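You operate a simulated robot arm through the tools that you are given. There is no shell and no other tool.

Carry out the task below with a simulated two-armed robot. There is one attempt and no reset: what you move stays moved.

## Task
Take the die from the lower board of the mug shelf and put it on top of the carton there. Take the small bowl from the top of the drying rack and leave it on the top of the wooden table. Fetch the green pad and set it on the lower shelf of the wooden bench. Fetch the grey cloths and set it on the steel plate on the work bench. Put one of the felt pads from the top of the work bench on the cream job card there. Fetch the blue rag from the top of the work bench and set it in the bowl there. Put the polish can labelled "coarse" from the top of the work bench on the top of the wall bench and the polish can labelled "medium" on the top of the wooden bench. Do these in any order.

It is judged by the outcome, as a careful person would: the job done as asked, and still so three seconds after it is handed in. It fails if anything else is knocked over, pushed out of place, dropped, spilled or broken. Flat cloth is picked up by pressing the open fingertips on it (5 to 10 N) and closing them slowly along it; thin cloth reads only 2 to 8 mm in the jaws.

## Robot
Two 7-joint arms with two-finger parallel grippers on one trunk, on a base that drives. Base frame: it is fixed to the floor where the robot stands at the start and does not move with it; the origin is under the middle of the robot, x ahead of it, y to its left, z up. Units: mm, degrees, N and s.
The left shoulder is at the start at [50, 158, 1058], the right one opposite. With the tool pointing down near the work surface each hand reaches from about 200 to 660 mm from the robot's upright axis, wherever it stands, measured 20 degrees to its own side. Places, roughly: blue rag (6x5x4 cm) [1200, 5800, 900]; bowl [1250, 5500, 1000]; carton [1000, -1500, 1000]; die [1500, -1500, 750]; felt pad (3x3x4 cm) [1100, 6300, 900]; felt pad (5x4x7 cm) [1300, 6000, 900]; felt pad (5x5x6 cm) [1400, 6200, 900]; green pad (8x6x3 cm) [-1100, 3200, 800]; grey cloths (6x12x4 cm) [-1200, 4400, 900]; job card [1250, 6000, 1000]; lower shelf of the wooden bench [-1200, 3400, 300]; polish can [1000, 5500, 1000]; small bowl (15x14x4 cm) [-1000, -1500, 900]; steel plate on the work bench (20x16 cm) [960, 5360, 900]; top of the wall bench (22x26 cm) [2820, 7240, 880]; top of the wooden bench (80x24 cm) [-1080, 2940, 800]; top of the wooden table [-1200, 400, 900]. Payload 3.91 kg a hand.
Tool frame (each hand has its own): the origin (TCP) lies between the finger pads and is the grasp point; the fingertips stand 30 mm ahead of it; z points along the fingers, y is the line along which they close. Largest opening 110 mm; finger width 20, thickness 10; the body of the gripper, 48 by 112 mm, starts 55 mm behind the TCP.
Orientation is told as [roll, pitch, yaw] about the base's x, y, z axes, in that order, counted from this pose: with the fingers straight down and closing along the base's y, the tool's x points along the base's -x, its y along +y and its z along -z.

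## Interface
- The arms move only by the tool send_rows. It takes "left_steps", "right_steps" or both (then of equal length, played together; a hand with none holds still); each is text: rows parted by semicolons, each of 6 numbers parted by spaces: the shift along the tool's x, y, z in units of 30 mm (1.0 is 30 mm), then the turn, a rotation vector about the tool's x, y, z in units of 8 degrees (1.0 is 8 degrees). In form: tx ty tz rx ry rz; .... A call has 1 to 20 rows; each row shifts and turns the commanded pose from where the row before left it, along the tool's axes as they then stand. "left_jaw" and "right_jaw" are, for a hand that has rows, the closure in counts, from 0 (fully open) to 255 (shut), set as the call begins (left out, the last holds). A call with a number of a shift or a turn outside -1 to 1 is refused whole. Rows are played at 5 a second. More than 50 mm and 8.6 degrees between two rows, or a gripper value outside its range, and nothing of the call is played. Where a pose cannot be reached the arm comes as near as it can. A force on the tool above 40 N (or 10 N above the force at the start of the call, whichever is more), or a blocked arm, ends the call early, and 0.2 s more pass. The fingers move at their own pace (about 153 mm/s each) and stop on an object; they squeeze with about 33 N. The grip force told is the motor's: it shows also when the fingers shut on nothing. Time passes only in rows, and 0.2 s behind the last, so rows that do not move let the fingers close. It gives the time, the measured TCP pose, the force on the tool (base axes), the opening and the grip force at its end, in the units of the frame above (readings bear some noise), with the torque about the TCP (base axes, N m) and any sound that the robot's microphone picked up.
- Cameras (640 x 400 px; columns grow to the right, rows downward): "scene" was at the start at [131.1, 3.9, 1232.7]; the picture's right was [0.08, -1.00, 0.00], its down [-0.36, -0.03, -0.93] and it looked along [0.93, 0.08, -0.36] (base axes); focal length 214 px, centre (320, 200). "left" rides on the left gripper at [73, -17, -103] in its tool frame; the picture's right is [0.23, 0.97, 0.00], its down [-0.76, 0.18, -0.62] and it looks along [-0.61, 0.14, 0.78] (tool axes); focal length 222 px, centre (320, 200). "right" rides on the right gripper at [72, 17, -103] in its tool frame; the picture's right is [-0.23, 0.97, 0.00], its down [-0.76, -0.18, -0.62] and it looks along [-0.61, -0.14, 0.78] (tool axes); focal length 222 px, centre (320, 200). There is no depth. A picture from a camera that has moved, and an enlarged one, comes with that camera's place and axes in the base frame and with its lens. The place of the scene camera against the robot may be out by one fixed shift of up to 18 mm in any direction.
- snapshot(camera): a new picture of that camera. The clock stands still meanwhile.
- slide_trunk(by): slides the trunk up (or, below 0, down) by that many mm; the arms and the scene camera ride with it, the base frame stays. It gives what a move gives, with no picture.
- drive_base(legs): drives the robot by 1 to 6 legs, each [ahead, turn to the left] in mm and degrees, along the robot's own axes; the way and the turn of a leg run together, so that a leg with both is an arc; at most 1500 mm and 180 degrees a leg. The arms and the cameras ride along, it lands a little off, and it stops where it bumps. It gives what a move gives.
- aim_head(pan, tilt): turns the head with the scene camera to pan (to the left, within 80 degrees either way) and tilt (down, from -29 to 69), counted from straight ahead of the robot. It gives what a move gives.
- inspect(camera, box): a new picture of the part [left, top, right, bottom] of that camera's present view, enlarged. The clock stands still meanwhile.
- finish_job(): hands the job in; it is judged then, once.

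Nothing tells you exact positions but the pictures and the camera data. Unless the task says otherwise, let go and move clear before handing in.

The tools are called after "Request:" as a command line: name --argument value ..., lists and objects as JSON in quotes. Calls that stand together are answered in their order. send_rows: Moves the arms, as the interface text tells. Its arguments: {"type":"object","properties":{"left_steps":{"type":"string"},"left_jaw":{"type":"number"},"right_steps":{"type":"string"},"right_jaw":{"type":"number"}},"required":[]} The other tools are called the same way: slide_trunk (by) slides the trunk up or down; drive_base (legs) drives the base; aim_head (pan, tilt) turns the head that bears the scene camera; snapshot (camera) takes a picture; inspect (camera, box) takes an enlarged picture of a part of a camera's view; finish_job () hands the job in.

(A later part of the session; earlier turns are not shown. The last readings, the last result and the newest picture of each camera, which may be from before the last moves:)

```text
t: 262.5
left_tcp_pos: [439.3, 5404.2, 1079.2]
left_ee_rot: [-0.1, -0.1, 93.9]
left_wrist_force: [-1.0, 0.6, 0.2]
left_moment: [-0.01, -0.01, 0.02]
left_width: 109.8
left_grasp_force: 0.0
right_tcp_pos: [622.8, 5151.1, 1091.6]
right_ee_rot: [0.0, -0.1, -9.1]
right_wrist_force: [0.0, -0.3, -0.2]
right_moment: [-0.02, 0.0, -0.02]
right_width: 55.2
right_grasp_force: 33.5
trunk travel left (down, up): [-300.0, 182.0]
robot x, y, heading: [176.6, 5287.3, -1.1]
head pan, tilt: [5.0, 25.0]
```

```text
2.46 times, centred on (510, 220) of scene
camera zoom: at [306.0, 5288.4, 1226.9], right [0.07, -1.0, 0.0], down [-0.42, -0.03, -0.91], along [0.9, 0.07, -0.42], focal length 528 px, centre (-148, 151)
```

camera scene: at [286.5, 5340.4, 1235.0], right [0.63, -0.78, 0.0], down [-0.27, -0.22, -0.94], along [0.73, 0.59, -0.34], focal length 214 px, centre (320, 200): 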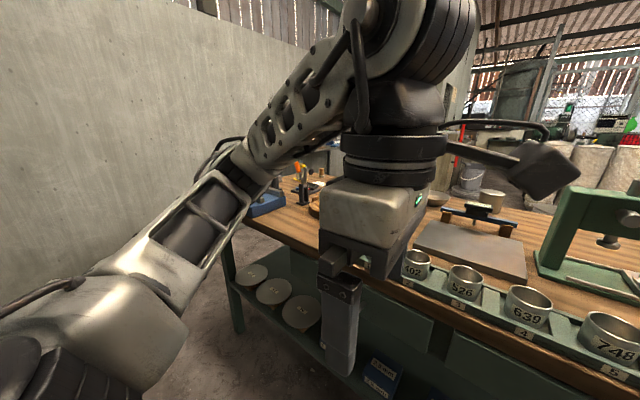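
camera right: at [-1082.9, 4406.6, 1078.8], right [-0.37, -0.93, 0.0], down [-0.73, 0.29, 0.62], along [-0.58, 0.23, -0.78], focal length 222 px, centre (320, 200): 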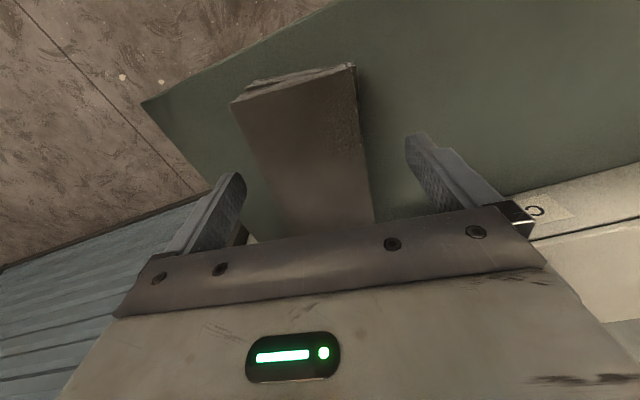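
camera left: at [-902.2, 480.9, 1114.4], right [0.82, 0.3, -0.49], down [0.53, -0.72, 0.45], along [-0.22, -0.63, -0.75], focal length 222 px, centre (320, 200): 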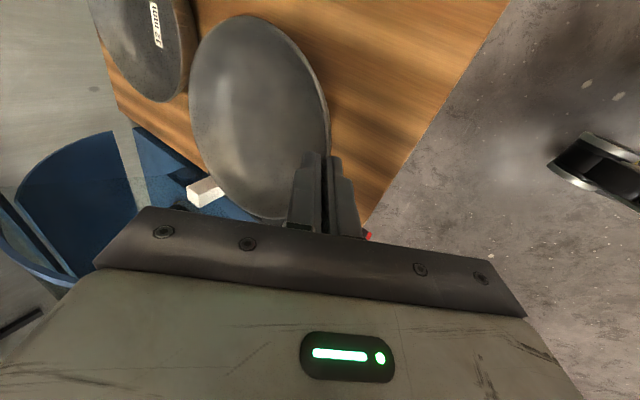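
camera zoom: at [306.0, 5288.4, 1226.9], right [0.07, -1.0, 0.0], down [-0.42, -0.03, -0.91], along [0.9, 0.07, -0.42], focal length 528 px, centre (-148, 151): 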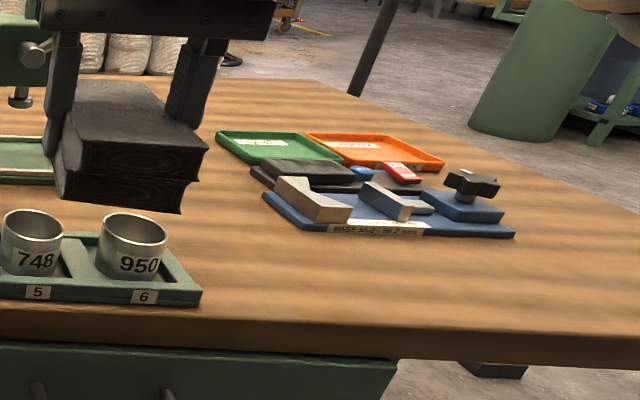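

The steel plate sits behind a tray of tins at about (945, 5347). I raise both hands and reposition so the right arm can lower the cloths on the plate from above.

Request:
send_rows --left_steps "0 0 -1 0 0 0; 0 0 -1 0 0 0; 0 0 -0.8 0 0 0; 0 1 0 0 0 0; 0 1 0 0 0 0" --right_steps "0 0 -0.8 0 0 0; 0 0 -0.8 0 0 0; 0 0 0 0 0 0; 0 0 0 0 0 0; 0 0 0 0 0 0"

Request:
drive_base --legs '[[0, 34.9], [320, 0], [0, -33.8]]'

Request:
snapshot --camera "right"

Request:
aim_head --pan -10 --tilt 30

Request:
snapshot --camera "scene"

```text
t: 263.7
left_tcp_pos: [378.5, 5400.3, 1163.3]
left_ee_rot: [-0.1, -0.1, 93.7]
left_wrist_force: [0.2, -1.3, -0.3]
left_moment: [-0.02, -0.01, -0.01]
left_width: 109.9
left_grasp_force: 0.2
right_tcp_pos: [622.5, 5151.3, 1140.1]
right_ee_rot: [0.0, -0.1, -9.1]
right_wrist_force: [-0.3, 0.0, -1.2]
right_moment: [0.0, 0.0, -0.01]
right_width: 55.6
right_grasp_force: 33.2
trunk travel left (down, up): [-300.0, 182.0]
robot x, y, heading: [175.6, 5292.1, -0.8]
head pan, tilt: [5.0, 25.0]
```

```text
t: 267.7
left_tcp_pos: [521.1, 5669.9, 1162.3]
left_ee_rot: [-0.1, 0.0, 129.4]
left_wrist_force: [0.0, -0.5, 0.0]
left_moment: [0.01, -0.02, 0.03]
left_width: 110.0
left_grasp_force: 0.1
right_tcp_pos: [861.9, 5610.0, 1139.0]
right_ee_rot: [0.0, -0.1, 26.5]
right_wrist_force: [0.2, 0.2, -1.0]
right_moment: [0.03, 0.0, -0.02]
right_width: 55.3
right_grasp_force: 33.2
trunk travel left (down, up): [-300.0, 182.0]
robot x, y, heading: [419.6, 5461.3, 34.4]
head pan, tilt: [5.0, 25.0]
stopped in leg 3: the robot was blocked; the commanded pose is now the measured one
```

```text
taken
camera right: at [789.3, 5591.8, 1242.7], right [-0.23, 0.97, 0.0], down [0.76, 0.18, 0.62], along [0.61, 0.15, -0.78], focal length 222 px, centre (320, 200)
```

right: 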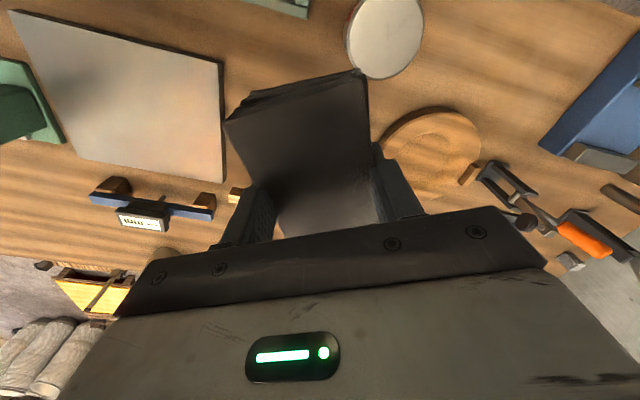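

```text
t: 268.5
left_tcp_pos: [521.4, 5671.0, 1163.0]
left_ee_rot: [-0.2, -0.1, 129.4]
left_wrist_force: [-0.5, -0.1, -0.8]
left_moment: [0.01, 0.01, -0.01]
left_width: 109.8
left_grasp_force: 0.1
right_tcp_pos: [861.9, 5609.9, 1140.1]
right_ee_rot: [0.0, -0.1, 26.4]
right_wrist_force: [-0.1, 0.2, -1.1]
right_moment: [-0.01, -0.01, 0.0]
right_width: 55.5
right_grasp_force: 33.2
trunk travel left (down, up): [-300.0, 182.0]
robot x, y, heading: [418.7, 5463.0, 34.4]
head pan, tilt: [-10.0, 30.0]
```

```text
taken
camera scene: at [531.7, 5520.8, 1219.0], right [0.41, -0.91, 0.0], down [-0.46, -0.21, -0.87], along [0.79, 0.36, -0.5], focal length 214 px, centre (320, 200)
```

scene: 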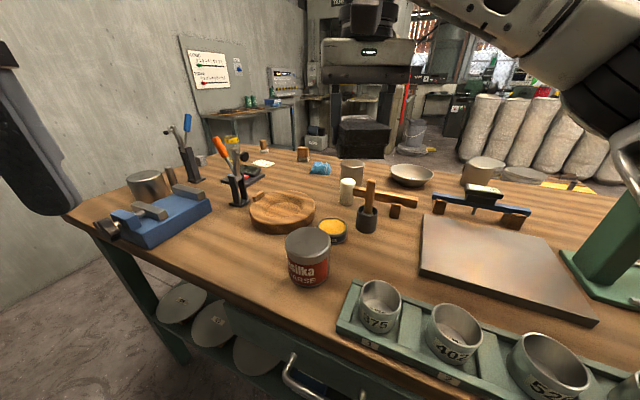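

The base got blocked while turning close to the bench, so rotation must happen farther out. From here I have a good view of the bench; let me zoom in before backing off.

Request:
inspect --camera "scene" --box '[220, 120, 400, 220]'

Request:
inspect --camera "scene" --box '[340, 120, 540, 240]'

Request:
inspect --camera "scene" --box '[80, 100, 280, 260]'

Request:
inspect --camera "scene" --box '[240, 190, 400, 300]'

```text
3.56 times, centred on (310, 170) of scene
camera zoom: at [531.7, 5520.8, 1219.0], right [0.41, -0.91, 0.0], down [-0.46, -0.21, -0.87], along [0.79, 0.36, -0.5], focal length 763 px, centre (356, 307)
```

zoom: 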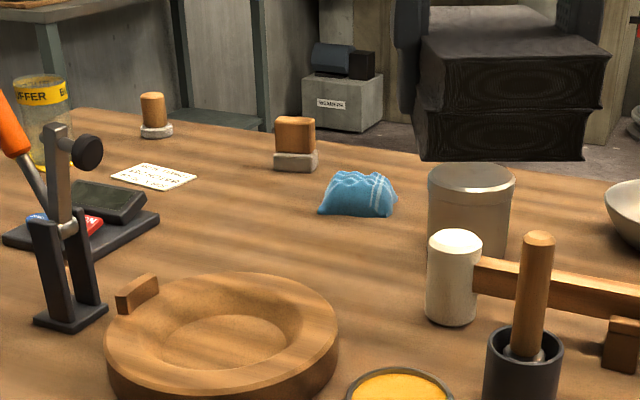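

```text
3.20 times, centred on (440, 180) of scene
camera zoom: at [531.7, 5520.8, 1219.0], right [0.41, -0.91, 0.0], down [-0.46, -0.21, -0.87], along [0.79, 0.36, -0.5], focal length 686 px, centre (-64, 264)
```

zoom: 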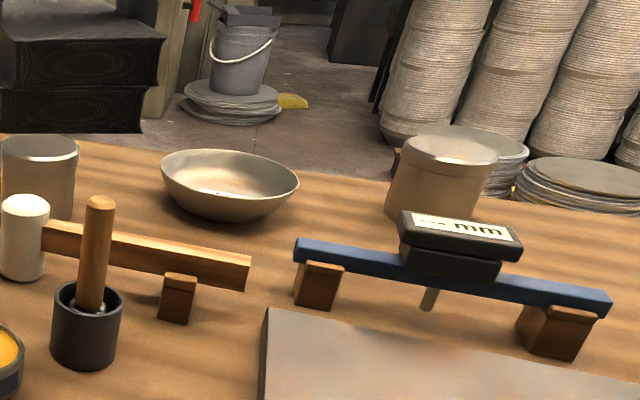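

```text
2.50 times, centred on (180, 180) of scene
camera zoom: at [531.7, 5520.8, 1219.0], right [0.41, -0.91, 0.0], down [-0.46, -0.21, -0.87], along [0.79, 0.36, -0.5], focal length 536 px, centre (670, 250)
```

zoom: 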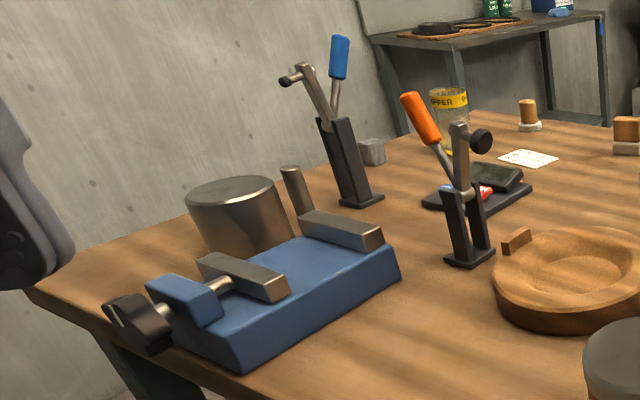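

```text
3.64 times, centred on (320, 245) of scene
camera zoom: at [531.7, 5520.8, 1219.0], right [0.41, -0.91, 0.0], down [-0.46, -0.21, -0.87], along [0.79, 0.36, -0.5], focal length 780 px, centre (320, 36)
```

zoom: 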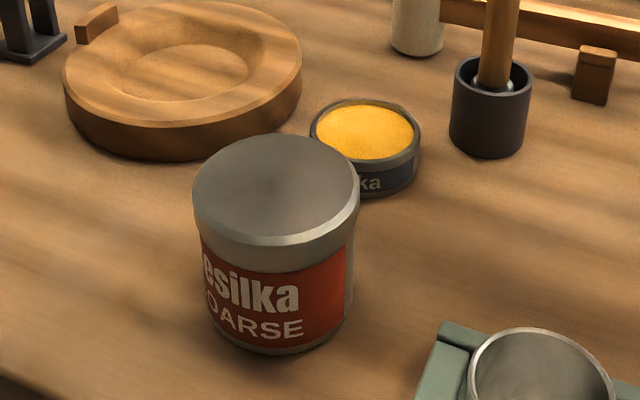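

Very informative: I can make out the coarse can, the wooden-handled felt pads, the cream card, the blue rag and a metal bowl. I back off, rotate clear of the bench, and approach straight on.

Request:
drive_base --legs '[[-180, 0]]'

Request:
drive_base --legs '[[0, -34.4]]'

```text
t: 270.0
left_tcp_pos: [371.7, 5570.0, 1163.5]
left_ee_rot: [-0.3, -0.1, 129.4]
left_wrist_force: [0.0, -0.1, -0.1]
left_moment: [0.02, -0.01, 0.04]
left_width: 109.9
left_grasp_force: 0.1
right_tcp_pos: [712.1, 5508.7, 1140.1]
right_ee_rot: [0.2, -0.1, 26.7]
right_wrist_force: [0.8, -0.5, -0.3]
right_moment: [0.02, -0.03, -0.01]
right_width: 55.0
right_grasp_force: 33.1
trunk travel left (down, up): [-300.0, 182.0]
robot x, y, heading: [267.1, 5362.6, 34.3]
head pan, tilt: [-10.0, 30.0]
```

```text
t: 272.1
left_tcp_pos: [470.8, 5473.2, 1161.8]
left_ee_rot: [-0.2, -0.1, 94.5]
left_wrist_force: [0.2, -0.6, 0.0]
left_moment: [0.04, -0.01, 0.0]
left_width: 110.2
left_grasp_force: 0.1
right_tcp_pos: [715.1, 5228.4, 1139.3]
right_ee_rot: [0.1, -0.1, -8.4]
right_wrist_force: [-0.5, 0.9, -1.6]
right_moment: [0.01, -0.01, -0.04]
right_width: 55.4
right_grasp_force: 33.1
trunk travel left (down, up): [-300.0, 182.0]
robot x, y, heading: [266.5, 5363.8, -0.4]
head pan, tilt: [-10.0, 30.0]
```

Request:
send_rows --right_steps "0.14 0.965 0 0 0 0; 0.14 0.965 0 0 0 0; 0.14 0.965 0 0 0 0; 0.14 0.965 0 0 0 0"

Request:
drive_base --legs '[[190, 0]]'

Request:
snapshot --camera "right"

Request:
snapshot --camera "scene"

```text
t: 273.1
left_tcp_pos: [471.9, 5473.8, 1163.1]
left_ee_rot: [-0.1, -0.2, 94.4]
left_wrist_force: [-0.4, 0.4, 0.3]
left_moment: [0.03, -0.04, 0.0]
left_width: 110.1
left_grasp_force: 0.1
right_tcp_pos: [715.1, 5342.0, 1137.5]
right_ee_rot: [0.0, -0.1, -8.4]
right_wrist_force: [-0.2, 0.0, -0.8]
right_moment: [0.01, 0.03, -0.04]
right_width: 55.3
right_grasp_force: 32.6
trunk travel left (down, up): [-300.0, 182.0]
robot x, y, heading: [267.2, 5362.8, -0.5]
head pan, tilt: [-10.0, 30.0]
```

```text
t: 274.6
left_tcp_pos: [620.1, 5471.4, 1161.2]
left_ee_rot: [0.0, -0.2, 94.6]
left_wrist_force: [0.2, 0.0, 0.1]
left_moment: [-0.05, 0.02, 0.0]
left_width: 109.9
left_grasp_force: 0.1
right_tcp_pos: [865.4, 5340.1, 1136.5]
right_ee_rot: [0.1, 0.0, -8.4]
right_wrist_force: [1.2, -0.1, -1.7]
right_moment: [-0.03, -0.03, 0.0]
right_width: 55.4
right_grasp_force: 32.8
trunk travel left (down, up): [-300.0, 182.0]
robot x, y, heading: [419.0, 5362.1, -0.7]
head pan, tilt: [-10.0, 30.0]
stopped in leg 1: the robot was blocked; the commanded pose is now the measured one
```

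```text
taken
camera right: at [795.7, 5368.6, 1239.8], right [0.37, 0.93, 0.0], down [0.73, -0.29, 0.62], along [0.58, -0.23, -0.78], focal length 222 px, centre (320, 200)
```

right: 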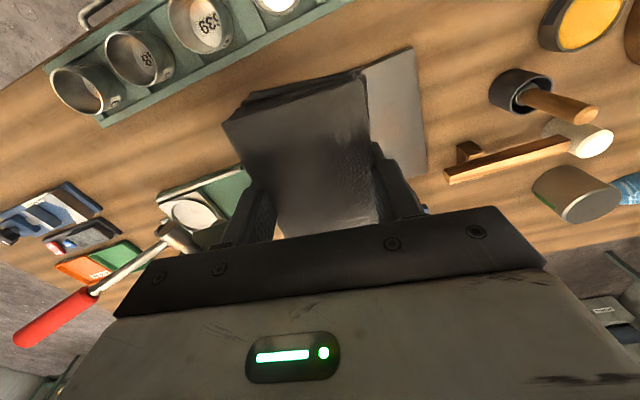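

```text
taken
camera scene: at [544.8, 5340.9, 1219.1], right [-0.18, -0.98, 0.0], down [-0.49, 0.09, -0.87], along [0.85, -0.16, -0.5], focal length 214 px, centre (320, 200)
```

scene: 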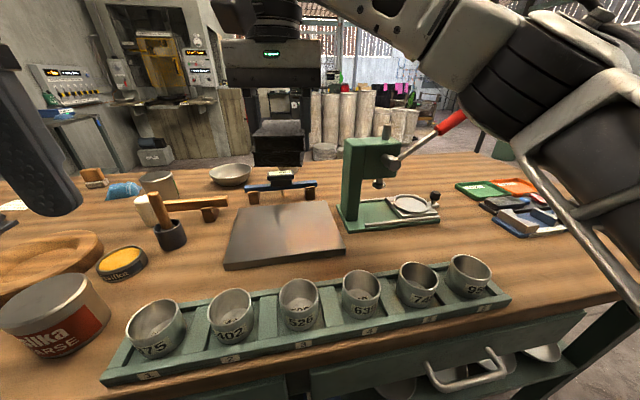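

Request:
drive_base --legs '[[-12, 0]]'

Request:
send_rows --right_steps "-0.9 0.18 0 0 0 0; -0.9 0.18 0 0 0 0; -0.9 0.18 0 0 0 0; -0.9 0.18 0 0 0 0; 0 0 0.8 0 0 0; 0 0 0.8 0 0 0; 0 0 0 0 0 0"

Request:
snapshot --camera "right"

Request:
snapshot --camera "scene"

```text
t: 275.3
left_tcp_pos: [607.8, 5470.6, 1161.9]
left_ee_rot: [0.0, -0.2, 94.6]
left_wrist_force: [-0.3, 0.1, 0.2]
left_moment: [0.03, -0.02, -0.01]
left_width: 110.2
left_grasp_force: 0.1
right_tcp_pos: [852.1, 5340.5, 1135.2]
right_ee_rot: [0.0, -0.1, -8.5]
right_wrist_force: [-0.2, -0.9, -1.0]
right_moment: [0.02, -0.06, -0.01]
right_width: 55.2
right_grasp_force: 33.4
trunk travel left (down, up): [-300.0, 182.0]
robot x, y, heading: [406.4, 5358.3, -0.5]
head pan, tilt: [-10.0, 30.0]
```

```text
t: 276.9
left_tcp_pos: [609.9, 5471.5, 1161.8]
left_ee_rot: [0.0, -0.1, 94.5]
left_wrist_force: [0.1, 0.0, -0.7]
left_moment: [0.0, -0.02, 0.05]
left_width: 110.0
left_grasp_force: 0.1
right_tcp_pos: [938.4, 5345.6, 1077.0]
right_ee_rot: [0.0, 0.0, -8.5]
right_wrist_force: [-0.5, 0.7, -1.2]
right_moment: [0.0, 0.0, 0.04]
right_width: 55.4
right_grasp_force: 32.8
right hand out of reach, approached as far as the arm can: row 3, 4
trunk travel left (down, up): [-300.0, 182.0]
robot x, y, heading: [406.5, 5361.7, -0.7]
head pan, tilt: [-10.0, 30.0]
```

```text
taken
camera right: at [870.0, 5372.5, 1181.1], right [0.37, 0.93, 0.0], down [0.73, -0.29, 0.62], along [0.58, -0.23, -0.78], focal length 222 px, centre (320, 200)
```

right: 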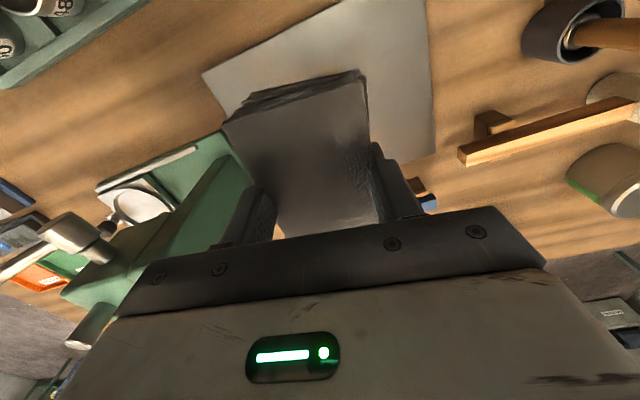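

```text
taken
camera scene: at [533.1, 5341.0, 1219.0], right [-0.18, -0.98, 0.0], down [-0.49, 0.09, -0.87], along [0.85, -0.16, -0.5], focal length 214 px, centre (320, 200)
```

scene: 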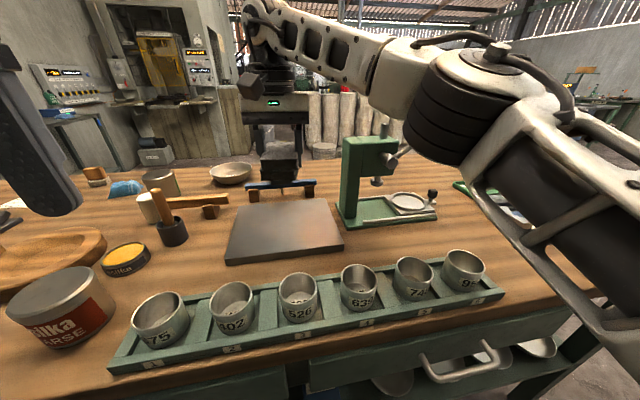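

Request:
send_rows --right_steps "-0.15 0 0.9 0 0 0; -0.1 0 0.9 0 0 0; 0 0 0.9 0 0 0; 0 0 0.6 0 0 0; 0 0 0 0 0 0"

Request:
snapshot --camera "right"

Request:
inspect --camera "scene" --box '[200, 130, 400, 280]'

```text
t: 278.1
left_tcp_pos: [608.9, 5472.9, 1161.6]
left_ee_rot: [-0.1, -0.2, 94.6]
left_wrist_force: [0.2, 0.2, 0.0]
left_moment: [0.0, 0.0, -0.01]
left_width: 109.8
left_grasp_force: 0.1
right_tcp_pos: [947.4, 5344.2, 980.2]
right_ee_rot: [0.0, 0.1, -8.5]
right_wrist_force: [0.5, 0.2, -0.5]
right_moment: [-0.01, -0.02, 0.01]
right_width: 55.5
right_grasp_force: 33.1
trunk travel left (down, up): [-300.0, 182.0]
robot x, y, heading: [406.2, 5359.5, -0.7]
head pan, tilt: [-10.0, 30.0]
```

```text
taken
camera right: at [878.1, 5371.6, 1082.9], right [0.37, 0.93, 0.0], down [0.73, -0.29, 0.62], along [0.58, -0.23, -0.78], focal length 222 px, centre (320, 200)
```

right: 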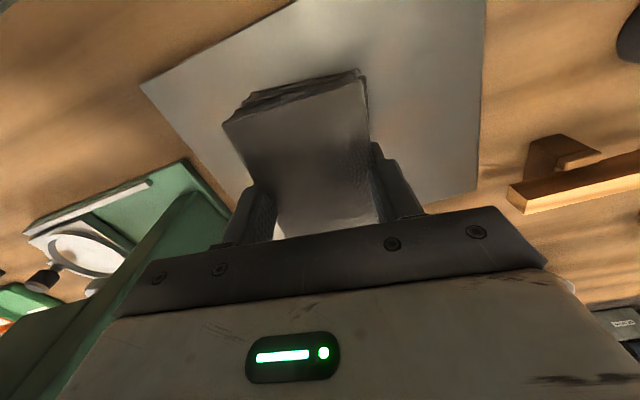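

```text
2.67 times, centred on (300, 205) of scene
camera zoom: at [533.2, 5341.0, 1218.9], right [-0.18, -0.98, 0.0], down [-0.49, 0.09, -0.87], along [0.85, -0.16, -0.5], focal length 572 px, centre (373, 187)
```

zoom: 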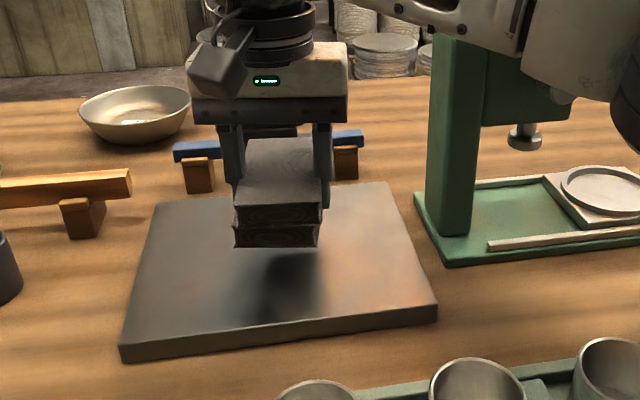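

Request:
send_rows --right_steps "0 0 0.7 0 0 0; 0 0 0.6 0 0 0; 0 0 0 0 0 0"

Request:
inspect --camera "scene" --box '[200, 130, 400, 280]'

```text
t: 278.9
left_tcp_pos: [608.4, 5471.5, 1162.1]
left_ee_rot: [-0.1, -0.3, 94.6]
left_wrist_force: [-0.6, -0.1, 0.2]
left_moment: [0.02, -0.02, -0.02]
left_width: 109.9
left_grasp_force: 0.0
right_tcp_pos: [944.0, 5346.6, 941.4]
right_ee_rot: [-0.1, 0.0, -8.4]
right_wrist_force: [-0.1, 0.3, -0.9]
right_moment: [-0.03, -0.01, 0.02]
right_width: 55.4
right_grasp_force: 33.0
trunk travel left (down, up): [-300.0, 182.0]
robot x, y, heading: [401.6, 5364.7, -0.6]
head pan, tilt: [-10.0, 30.0]
```

```text
2.67 times, centred on (300, 205) of scene
camera zoom: at [533.2, 5341.0, 1218.9], right [-0.18, -0.98, 0.0], down [-0.49, 0.09, -0.87], along [0.85, -0.16, -0.5], focal length 572 px, centre (373, 187)
```

zoom: 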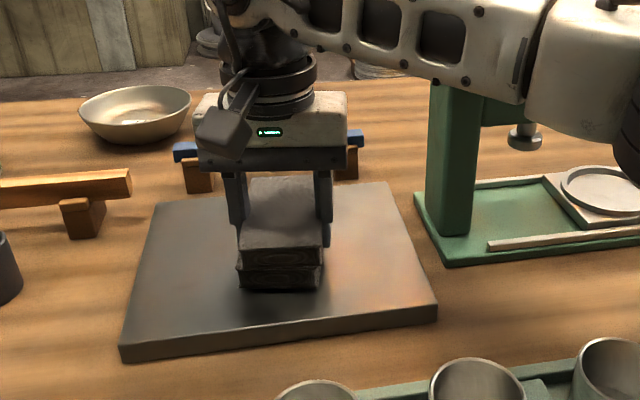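

Request:
send_rows --right_steps "0 0 0.2 0 0 0; 0 0 0.15 0 0 0; 0 0 0 0 0 0"

Request:
inspect --camera "scene" --box '[240, 170, 360, 260]'

```text
t: 279.7
left_tcp_pos: [607.3, 5471.2, 1161.7]
left_ee_rot: [-0.2, -0.2, 94.6]
left_wrist_force: [-0.4, -0.2, -0.2]
left_moment: [0.01, 0.01, 0.01]
left_width: 109.7
left_grasp_force: 0.1
right_tcp_pos: [946.4, 5345.2, 935.2]
right_ee_rot: [0.2, -0.4, -8.5]
right_wrist_force: [3.0, 0.3, 32.4]
right_moment: [-0.29, 0.26, 0.13]
right_width: 55.4
right_grasp_force: 32.8
trunk travel left (down, up): [-300.0, 182.0]
robot x, y, heading: [406.1, 5357.9, -0.5]
head pan, tilt: [-10.0, 30.0]
```

```text
4.44 times, centred on (300, 215) of scene
camera zoom: at [530.9, 5341.1, 1219.8], right [-0.18, -0.98, 0.0], down [-0.49, 0.09, -0.87], along [0.85, -0.16, -0.5], focal length 953 px, centre (409, 133)
```

zoom: 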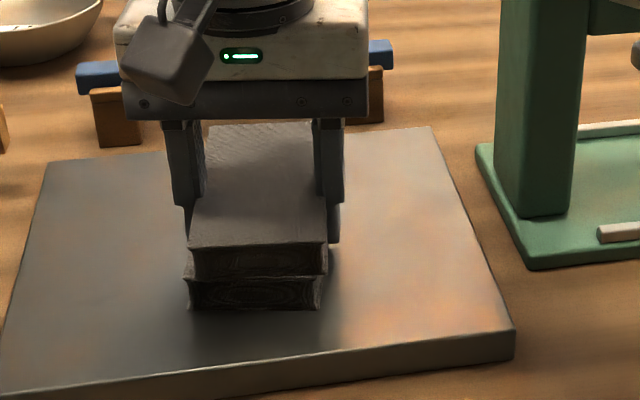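

Contact with the plate. I ease up a few millimetres and open.

Request:
send_rows --right_steps "0 0 -0.17 0 0 0; 0 0 0 0 0 0"

Request:
send_rows --right_steps "0 0 0 0 0 0; 0 0 0 0 0 0" --right_jaw 90

Request:
inspect --camera "scene" --box '[240, 170, 360, 260]'

```text
t: 280.3
left_tcp_pos: [608.9, 5473.0, 1161.6]
left_ee_rot: [-0.1, -0.2, 94.6]
left_wrist_force: [-0.3, 0.2, 0.5]
left_moment: [0.02, 0.01, 0.01]
left_width: 109.8
left_grasp_force: 0.1
right_tcp_pos: [944.5, 5345.8, 936.2]
right_ee_rot: [0.1, 0.0, -8.3]
right_wrist_force: [0.0, 4.0, 12.8]
right_moment: [0.15, -0.95, 0.31]
right_width: 55.3
right_grasp_force: 33.1
trunk travel left (down, up): [-300.0, 182.0]
robot x, y, heading: [406.9, 5362.8, -0.8]
head pan, tilt: [-10.0, 30.0]
```

```text
t: 280.9
left_tcp_pos: [608.6, 5472.2, 1161.7]
left_ee_rot: [0.0, -0.3, 94.6]
left_wrist_force: [-0.1, 0.1, 0.3]
left_moment: [0.02, 0.02, 0.0]
left_width: 110.0
left_grasp_force: 0.0
right_tcp_pos: [946.0, 5342.9, 934.6]
right_ee_rot: [-0.1, 0.1, -8.5]
right_wrist_force: [-0.5, 0.7, 0.1]
right_moment: [-0.02, -0.01, -0.03]
right_width: 71.5
right_grasp_force: 0.1
trunk travel left (down, up): [-300.0, 182.0]
robot x, y, heading: [407.6, 5362.0, -0.8]
head pan, tilt: [-10.0, 30.0]
```

```text
4.44 times, centred on (300, 215) of scene
camera zoom: at [533.2, 5340.9, 1218.9], right [-0.18, -0.98, 0.0], down [-0.49, 0.09, -0.87], along [0.85, -0.16, -0.5], focal length 953 px, centre (409, 133)
```

zoom: 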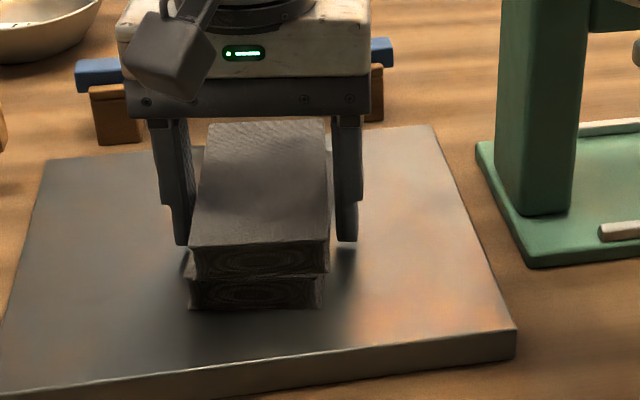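

Request:
send_rows --right_steps "0 0 -0.5 0 0 0; 0 0 -0.9 0 0 0; 0 0 -0.9 0 0 0; 0 0 -0.9 0 0 0; 0 0 -0.9 0 0 0; 0.8 0 -0.8 0 0 0; 0.8 0 -0.5 0 0 0; 0.8 0 0 0 0 0; 0.8 0 0 0 0 0"

Request:
snapshot --camera "scene"

```text
t: 282.9
left_tcp_pos: [608.6, 5471.3, 1162.6]
left_ee_rot: [0.0, -0.2, 94.6]
left_wrist_force: [0.7, 0.8, -0.1]
left_moment: [-0.03, -0.01, -0.01]
left_width: 109.8
left_grasp_force: 0.0
right_tcp_pos: [849.4, 5357.1, 1098.9]
right_ee_rot: [-0.1, 0.1, -8.5]
right_wrist_force: [1.0, 0.1, -0.6]
right_moment: [-0.01, -0.01, 0.01]
right_width: 71.2
right_grasp_force: 0.1
trunk travel left (down, up): [-300.0, 182.0]
robot x, y, heading: [407.7, 5362.5, -0.5]
head pan, tilt: [-10.0, 30.0]
```

```text
taken
camera scene: at [533.0, 5341.0, 1219.0], right [-0.18, -0.98, 0.0], down [-0.49, 0.09, -0.87], along [0.85, -0.16, -0.5], focal length 214 px, centre (320, 200)
```

scene: 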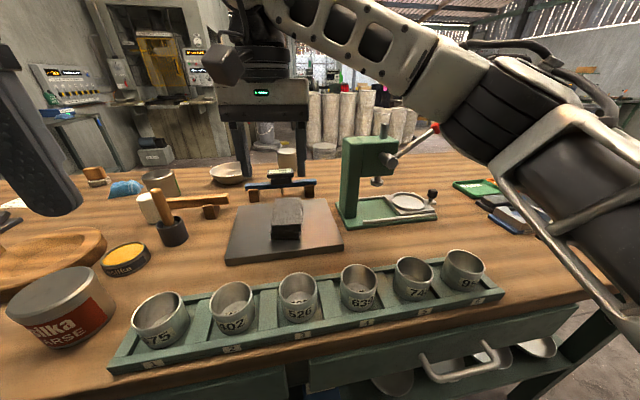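

The cloths lie on the steel plate. Now I look for the labels on the other cans.

Request:
inspect --camera "scene" --box '[70, 140, 310, 250]'

Request:
aim_head --pan 35 --tilt 25

Request:
snapshot --camera "scene"

```text
2.67 times, centred on (190, 195) of scene
camera zoom: at [533.0, 5341.0, 1219.0], right [-0.18, -0.98, 0.0], down [-0.49, 0.09, -0.87], along [0.85, -0.16, -0.5], focal length 572 px, centre (667, 213)
```

zoom: 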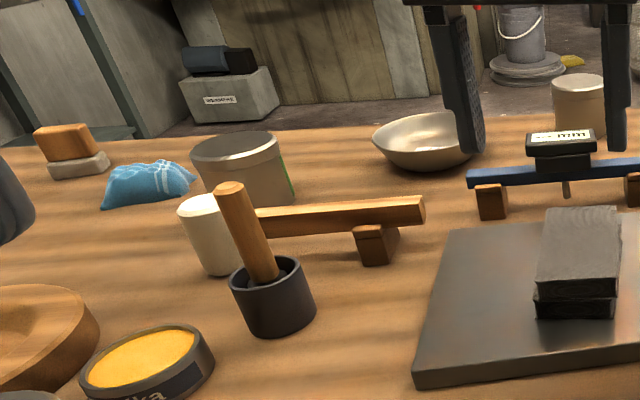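

```text
t: 284.0
left_tcp_pos: [609.2, 5471.6, 1163.2]
left_ee_rot: [0.0, 0.2, 94.7]
left_wrist_force: [0.2, -0.1, -0.3]
left_moment: [0.03, -0.01, 0.01]
left_width: 110.0
left_grasp_force: 0.1
right_tcp_pos: [850.3, 5357.6, 1098.0]
right_ee_rot: [0.0, 0.1, -8.5]
right_wrist_force: [-0.5, 0.1, 0.0]
right_moment: [0.01, -0.01, 0.0]
right_width: 71.5
right_grasp_force: 0.1
trunk travel left (down, up): [-300.0, 182.0]
robot x, y, heading: [406.5, 5362.5, -0.4]
head pan, tilt: [35.0, 25.0]
```

```text
taken
camera scene: at [535.4, 5367.8, 1224.7], right [0.11, -0.99, 0.0], down [-0.44, -0.05, -0.9], along [0.89, 0.1, -0.44], focal length 214 px, centre (320, 200)
```

scene: 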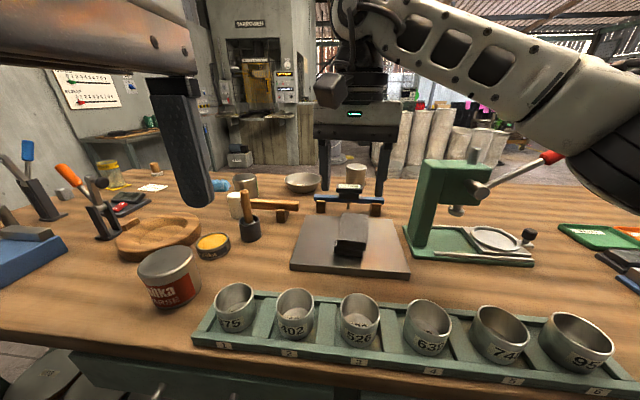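

Request:
snapshot --camera "left"

Request:
snapshot --camera "scene"

```text
taken
camera left: at [632.3, 5401.9, 1267.1], right [-0.95, -0.31, 0.0], down [-0.24, 0.75, 0.62], along [-0.19, 0.59, -0.78], focal length 222 px, centre (320, 200)
```

left: 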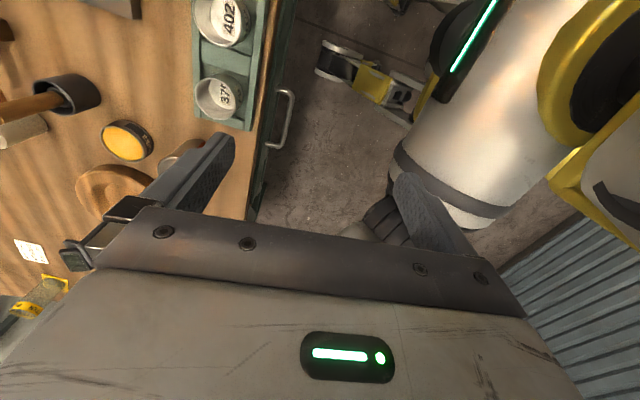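

```text
taken
camera scene: at [535.4, 5367.8, 1224.7], right [0.11, -0.99, 0.0], down [-0.44, -0.05, -0.9], along [0.89, 0.1, -0.44], focal length 214 px, centre (320, 200)
```

scene: 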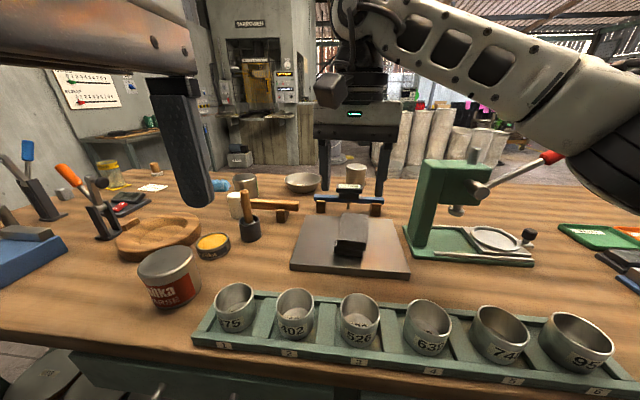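

The left hand was blocking the head's turn. I move the left hand over toward the coarse can and re-aim the head.

Request:
send_rows --left_steps "-0.805 -0.857 0.2 0 0 0; -0.805 -0.857 0.2 0 0 0; -0.805 -0.857 0.2 0 0 0; -0.805 -0.857 0.2 0 0 0; -0.805 -0.857 0.2 0 0 0; -0.805 -0.857 0.2 0 0 0; -0.805 -0.857 0.2 0 0 0; 0 0 0 0 0 0"

Request:
aim_head --pan 30 --tilt 30

Request:
snapshot --camera "scene"

Request:
snapshot --camera "left"

```text
t: 285.8
left_tcp_pos: [773.0, 5656.9, 1121.2]
left_ee_rot: [0.0, -0.2, 94.6]
left_wrist_force: [-0.5, -0.9, 0.6]
left_moment: [0.01, -0.01, 0.01]
left_width: 110.2
left_grasp_force: 0.1
right_tcp_pos: [850.5, 5358.0, 1098.3]
right_ee_rot: [0.0, 0.1, -8.5]
right_wrist_force: [-0.1, -0.4, -0.4]
right_moment: [-0.01, 0.03, -0.04]
right_width: 71.3
right_grasp_force: 0.0
trunk travel left (down, up): [-300.0, 182.0]
robot x, y, heading: [401.1, 5363.4, -0.5]
head pan, tilt: [35.0, 25.0]
```

```text
t: 286.5
left_tcp_pos: [772.0, 5657.4, 1120.6]
left_ee_rot: [0.0, -0.2, 94.6]
left_wrist_force: [0.3, -0.9, 0.0]
left_moment: [0.0, -0.01, -0.02]
left_width: 109.9
left_grasp_force: 0.0
right_tcp_pos: [850.3, 5356.4, 1097.0]
right_ee_rot: [0.0, 0.1, -8.5]
right_wrist_force: [0.2, -0.4, 0.1]
right_moment: [0.0, 0.0, -0.02]
right_width: 71.0
right_grasp_force: 0.1
trunk travel left (down, up): [-300.0, 182.0]
robot x, y, heading: [405.9, 5364.2, -0.5]
head pan, tilt: [30.0, 30.0]
```

```text
taken
camera scene: at [522.9, 5402.0, 1219.0], right [0.49, -0.87, 0.0], down [-0.43, -0.25, -0.87], along [0.75, 0.43, -0.5], focal length 214 px, centre (320, 200)
```

scene: 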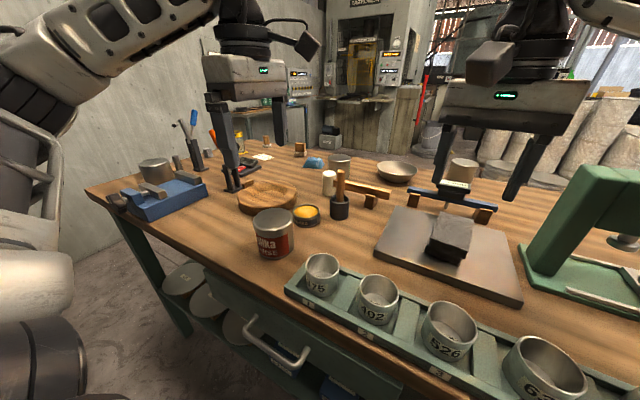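

```text
taken
camera left: at [795.5, 5586.2, 1224.7], right [-0.95, -0.3, 0.0], down [-0.24, 0.74, 0.63], along [-0.19, 0.6, -0.78], focal length 222 px, centre (320, 200)
```

left: 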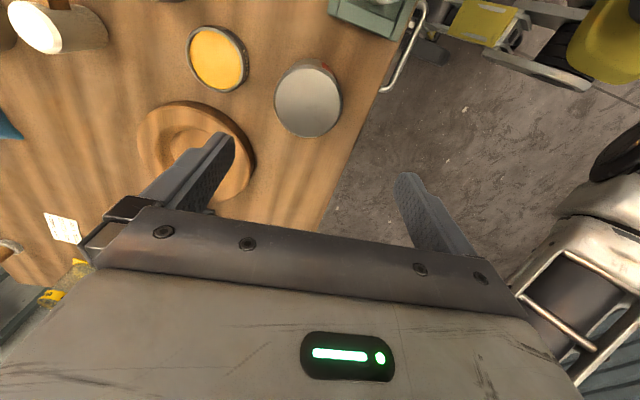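

Request:
send_rows --left_steps "0.1 -0.25 0 0 0 0.95; 0.1 -0.24 0 0 0 0.95; 0 0 0 0 0 0.95; 0 0 0 0 0 0.95; 0 0 0 0 0 0.95; 0 0 0 0 0 0.95; 0 0 1 0 0 0; 0 0 1 0 0 0; 0 0 0.5 0 0 0; 0 0 0 0 0 0"

Request:
snapshot --camera "left"

Request:
inspect --camera "scene" --box '[200, 150, 360, 290]'

```text
t: 288.7
left_tcp_pos: [788.3, 5648.6, 1045.5]
left_ee_rot: [0.1, -0.1, 49.0]
left_wrist_force: [-0.5, -0.6, 0.2]
left_moment: [0.0, 0.0, -0.03]
left_width: 109.9
left_grasp_force: 0.1
right_tcp_pos: [849.8, 5357.5, 1097.5]
right_ee_rot: [0.0, 0.1, -8.4]
right_wrist_force: [0.3, 0.1, 0.4]
right_moment: [0.0, 0.0, 0.03]
right_width: 71.2
right_grasp_force: 0.0
trunk travel left (down, up): [-300.0, 182.0]
robot x, y, heading: [404.6, 5364.9, -0.3]
head pan, tilt: [30.0, 30.0]
```

```text
taken
camera left: at [753.4, 5583.9, 1148.8], right [-0.88, 0.47, 0.0], down [0.37, 0.69, 0.63], along [0.29, 0.55, -0.78], focal length 222 px, centre (320, 200)
```

left: 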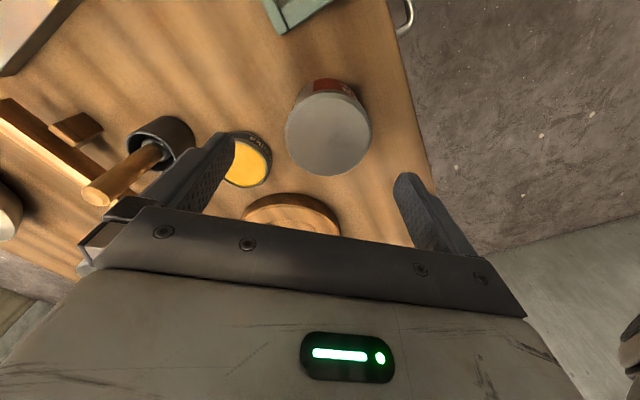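

```text
2.86 times, centred on (280, 220) of scene
camera zoom: at [522.9, 5402.0, 1219.0], right [0.49, -0.87, 0.0], down [-0.44, -0.25, -0.87], along [0.75, 0.43, -0.5], focal length 613 px, centre (434, 143)
```

zoom: 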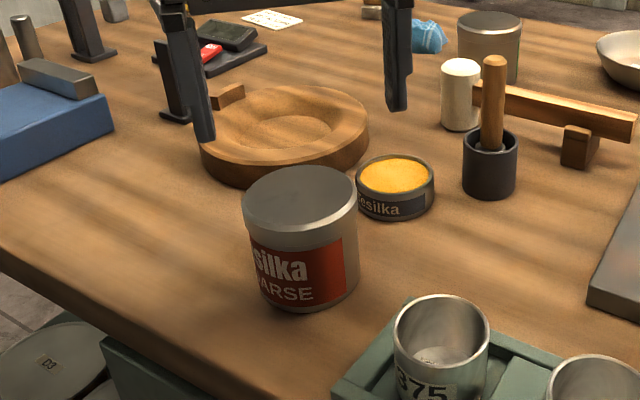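

Request:
send_rows --left_steps "-0.29 0.34 0 0 0 0; 0 0 1 0 0 0; 0 0 0.8 0 0 0; 0 0 0 0 0 0"

Request:
snapshot --camera "left"

Request:
inspect --camera "scene" --box '[200, 150, 360, 290]'

```text
t: 289.7
left_tcp_pos: [784.5, 5662.9, 991.1]
left_ee_rot: [0.1, -0.1, 49.0]
left_wrist_force: [1.0, -0.4, -0.3]
left_moment: [0.0, 0.04, 0.04]
left_width: 109.9
left_grasp_force: 0.0
right_tcp_pos: [850.9, 5358.5, 1097.2]
right_ee_rot: [0.0, 0.1, -8.4]
right_wrist_force: [-0.2, 0.2, -0.2]
right_moment: [-0.05, 0.05, 0.01]
right_width: 71.4
right_grasp_force: 0.1
trunk travel left (down, up): [-300.0, 182.0]
robot x, y, heading: [409.4, 5357.2, -0.5]
head pan, tilt: [30.0, 30.0]
```

```text
taken
camera left: at [750.4, 5597.2, 1095.2], right [-0.88, 0.47, 0.0], down [0.37, 0.69, 0.63], along [0.29, 0.55, -0.78], focal length 222 px, centre (320, 200)
```

left: 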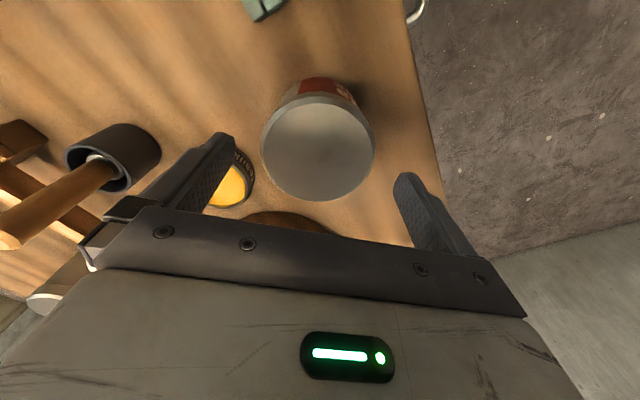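

```text
2.86 times, centred on (280, 220) of scene
camera zoom: at [522.9, 5402.0, 1219.0], right [0.49, -0.87, 0.0], down [-0.44, -0.25, -0.87], along [0.75, 0.43, -0.5], focal length 613 px, centre (434, 143)
```

zoom: 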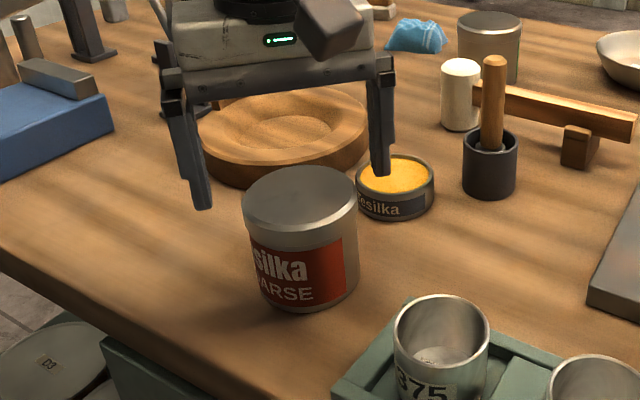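

Request:
send_rows --left_steps "0 0 0.7 0 0 0; 0 0 0.7 0 0 0; 0 0 0 0 0 0"

Request:
snapshot --camera "left"

Request:
inspect --camera "scene" --box '[200, 150, 360, 290]'

```text
t: 290.5
left_tcp_pos: [786.7, 5662.4, 949.0]
left_ee_rot: [0.1, -0.2, 49.0]
left_wrist_force: [-0.3, 0.3, 0.0]
left_moment: [0.01, -0.03, 0.04]
left_width: 110.0
left_grasp_force: 0.1
right_tcp_pos: [849.6, 5358.3, 1097.0]
right_ee_rot: [0.1, 0.2, -8.5]
right_wrist_force: [-0.2, 0.4, 0.8]
right_moment: [-0.02, 0.01, -0.02]
right_width: 71.1
right_grasp_force: 0.2
trunk travel left (down, up): [-300.0, 182.0]
robot x, y, heading: [402.6, 5361.4, -0.4]
head pan, tilt: [30.0, 30.0]
```

```text
taken
camera left: at [751.2, 5597.5, 1053.1], right [-0.88, 0.47, 0.0], down [0.36, 0.69, 0.63], along [0.29, 0.55, -0.78], focal length 222 px, centre (320, 200)
```

left: 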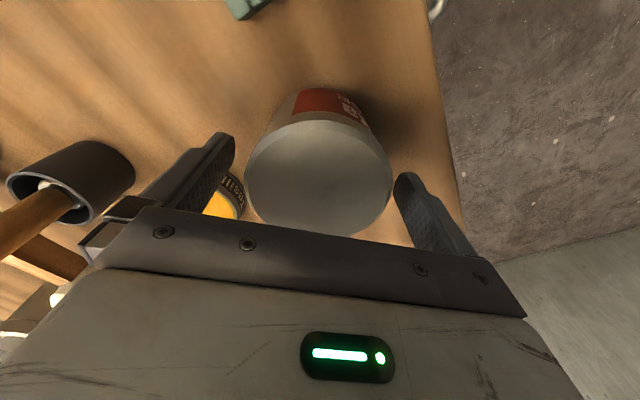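

```text
2.86 times, centred on (280, 220) of scene
camera zoom: at [523.0, 5402.0, 1219.0], right [0.49, -0.87, 0.0], down [-0.44, -0.25, -0.87], along [0.75, 0.43, -0.5], focal length 613 px, centre (434, 143)
```

zoom: 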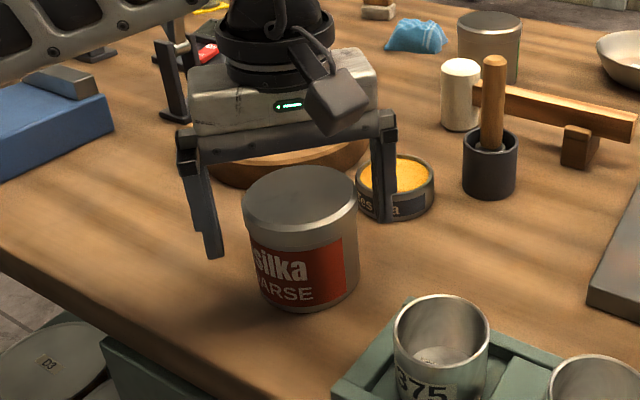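

Request:
send_rows --left_steps "0 0 0.5 0 0 0; 0 0 0.5 0 0 0; 0 0 0 0 0 0"

Request:
inspect --camera "scene" --box '[200, 150, 360, 290]'

Request:
snapshot --camera "left"

```text
t: 291.3
left_tcp_pos: [786.2, 5662.4, 919.5]
left_ee_rot: [0.1, -0.1, 49.0]
left_wrist_force: [0.2, 0.7, -0.1]
left_moment: [0.02, 0.02, 0.03]
left_width: 110.0
left_grasp_force: 0.1
right_tcp_pos: [849.5, 5358.1, 1096.7]
right_ee_rot: [0.0, 0.1, -8.5]
right_wrist_force: [0.4, -0.7, 0.7]
right_moment: [0.0, -0.02, -0.02]
right_width: 70.9
right_grasp_force: 0.1
trunk travel left (down, up): [-300.0, 182.0]
robot x, y, heading: [404.2, 5361.5, -0.5]
head pan, tilt: [30.0, 30.0]
```

```text
2.86 times, centred on (280, 220) of scene
camera zoom: at [522.9, 5402.0, 1219.0], right [0.49, -0.87, 0.0], down [-0.44, -0.25, -0.87], along [0.75, 0.43, -0.5], focal length 613 px, centre (434, 143)
```

zoom: 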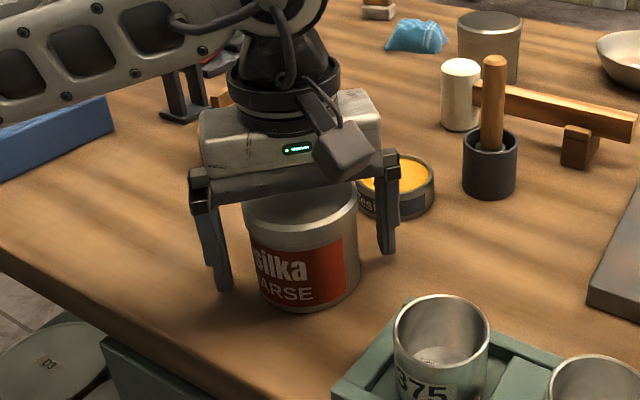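

```text
taken
camera left: at [752.6, 5596.9, 1022.4], right [-0.88, 0.47, 0.0], down [0.37, 0.69, 0.63], along [0.29, 0.55, -0.78], focal length 222 px, centre (320, 200)
```

left: 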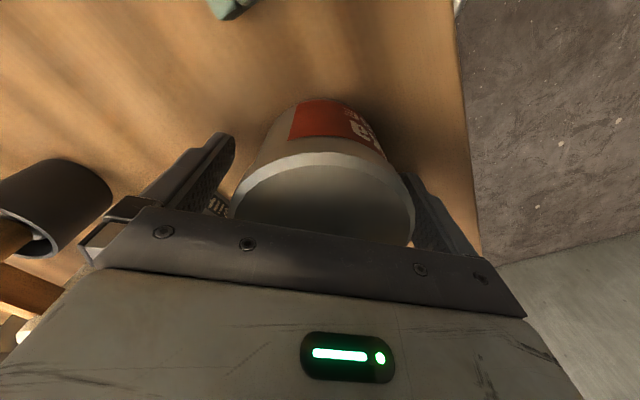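

Request:
send_rows --left_steps "0 0 0 0 0 0; 0 0 0 0 0 0; 0 0 0 0 0 0" --left_jaw 255

Request:
send_rows --left_steps "0 0 -0.3 0 0 0; 0 0 -0.5 0 0 0; 0 0 0 0 0 0"

Request:
inspect --camera "scene" --box '[200, 150, 360, 290]'

```text
t: 292.1
left_tcp_pos: [786.7, 5661.4, 918.8]
left_ee_rot: [0.2, 0.0, 49.0]
left_wrist_force: [0.1, -1.4, 0.3]
left_moment: [-0.01, -0.05, -0.03]
left_width: 79.7
left_grasp_force: 33.2
right_tcp_pos: [849.7, 5356.9, 1097.0]
right_ee_rot: [-0.1, 0.2, -8.6]
right_wrist_force: [0.3, 0.7, 0.2]
right_moment: [-0.02, 0.02, -0.04]
right_width: 71.2
right_grasp_force: 0.1
trunk travel left (down, up): [-300.0, 182.0]
robot x, y, heading: [408.4, 5364.4, -0.4]
head pan, tilt: [30.0, 30.0]
```

```text
t: 292.9
left_tcp_pos: [788.1, 5662.8, 943.3]
left_ee_rot: [0.1, -0.2, 49.0]
left_wrist_force: [0.1, 0.2, -3.1]
left_moment: [0.0, 0.01, 0.01]
left_width: 79.2
left_grasp_force: 33.1
right_tcp_pos: [851.8, 5357.7, 1097.2]
right_ee_rot: [-0.1, 0.1, -8.5]
right_wrist_force: [-0.1, 0.6, 0.2]
right_moment: [-0.01, 0.02, -0.02]
right_width: 71.3
right_grasp_force: 0.1
trunk travel left (down, up): [-300.0, 182.0]
robot x, y, heading: [406.5, 5363.1, -0.3]
head pan, tilt: [30.0, 30.0]
```

```text
2.86 times, centred on (280, 220) of scene
camera zoom: at [523.1, 5402.1, 1218.9], right [0.49, -0.87, 0.0], down [-0.44, -0.25, -0.87], along [0.75, 0.43, -0.5], focal length 613 px, centre (434, 143)
```

zoom: 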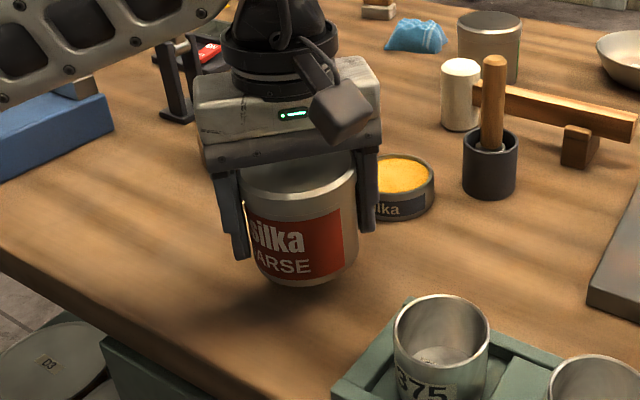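

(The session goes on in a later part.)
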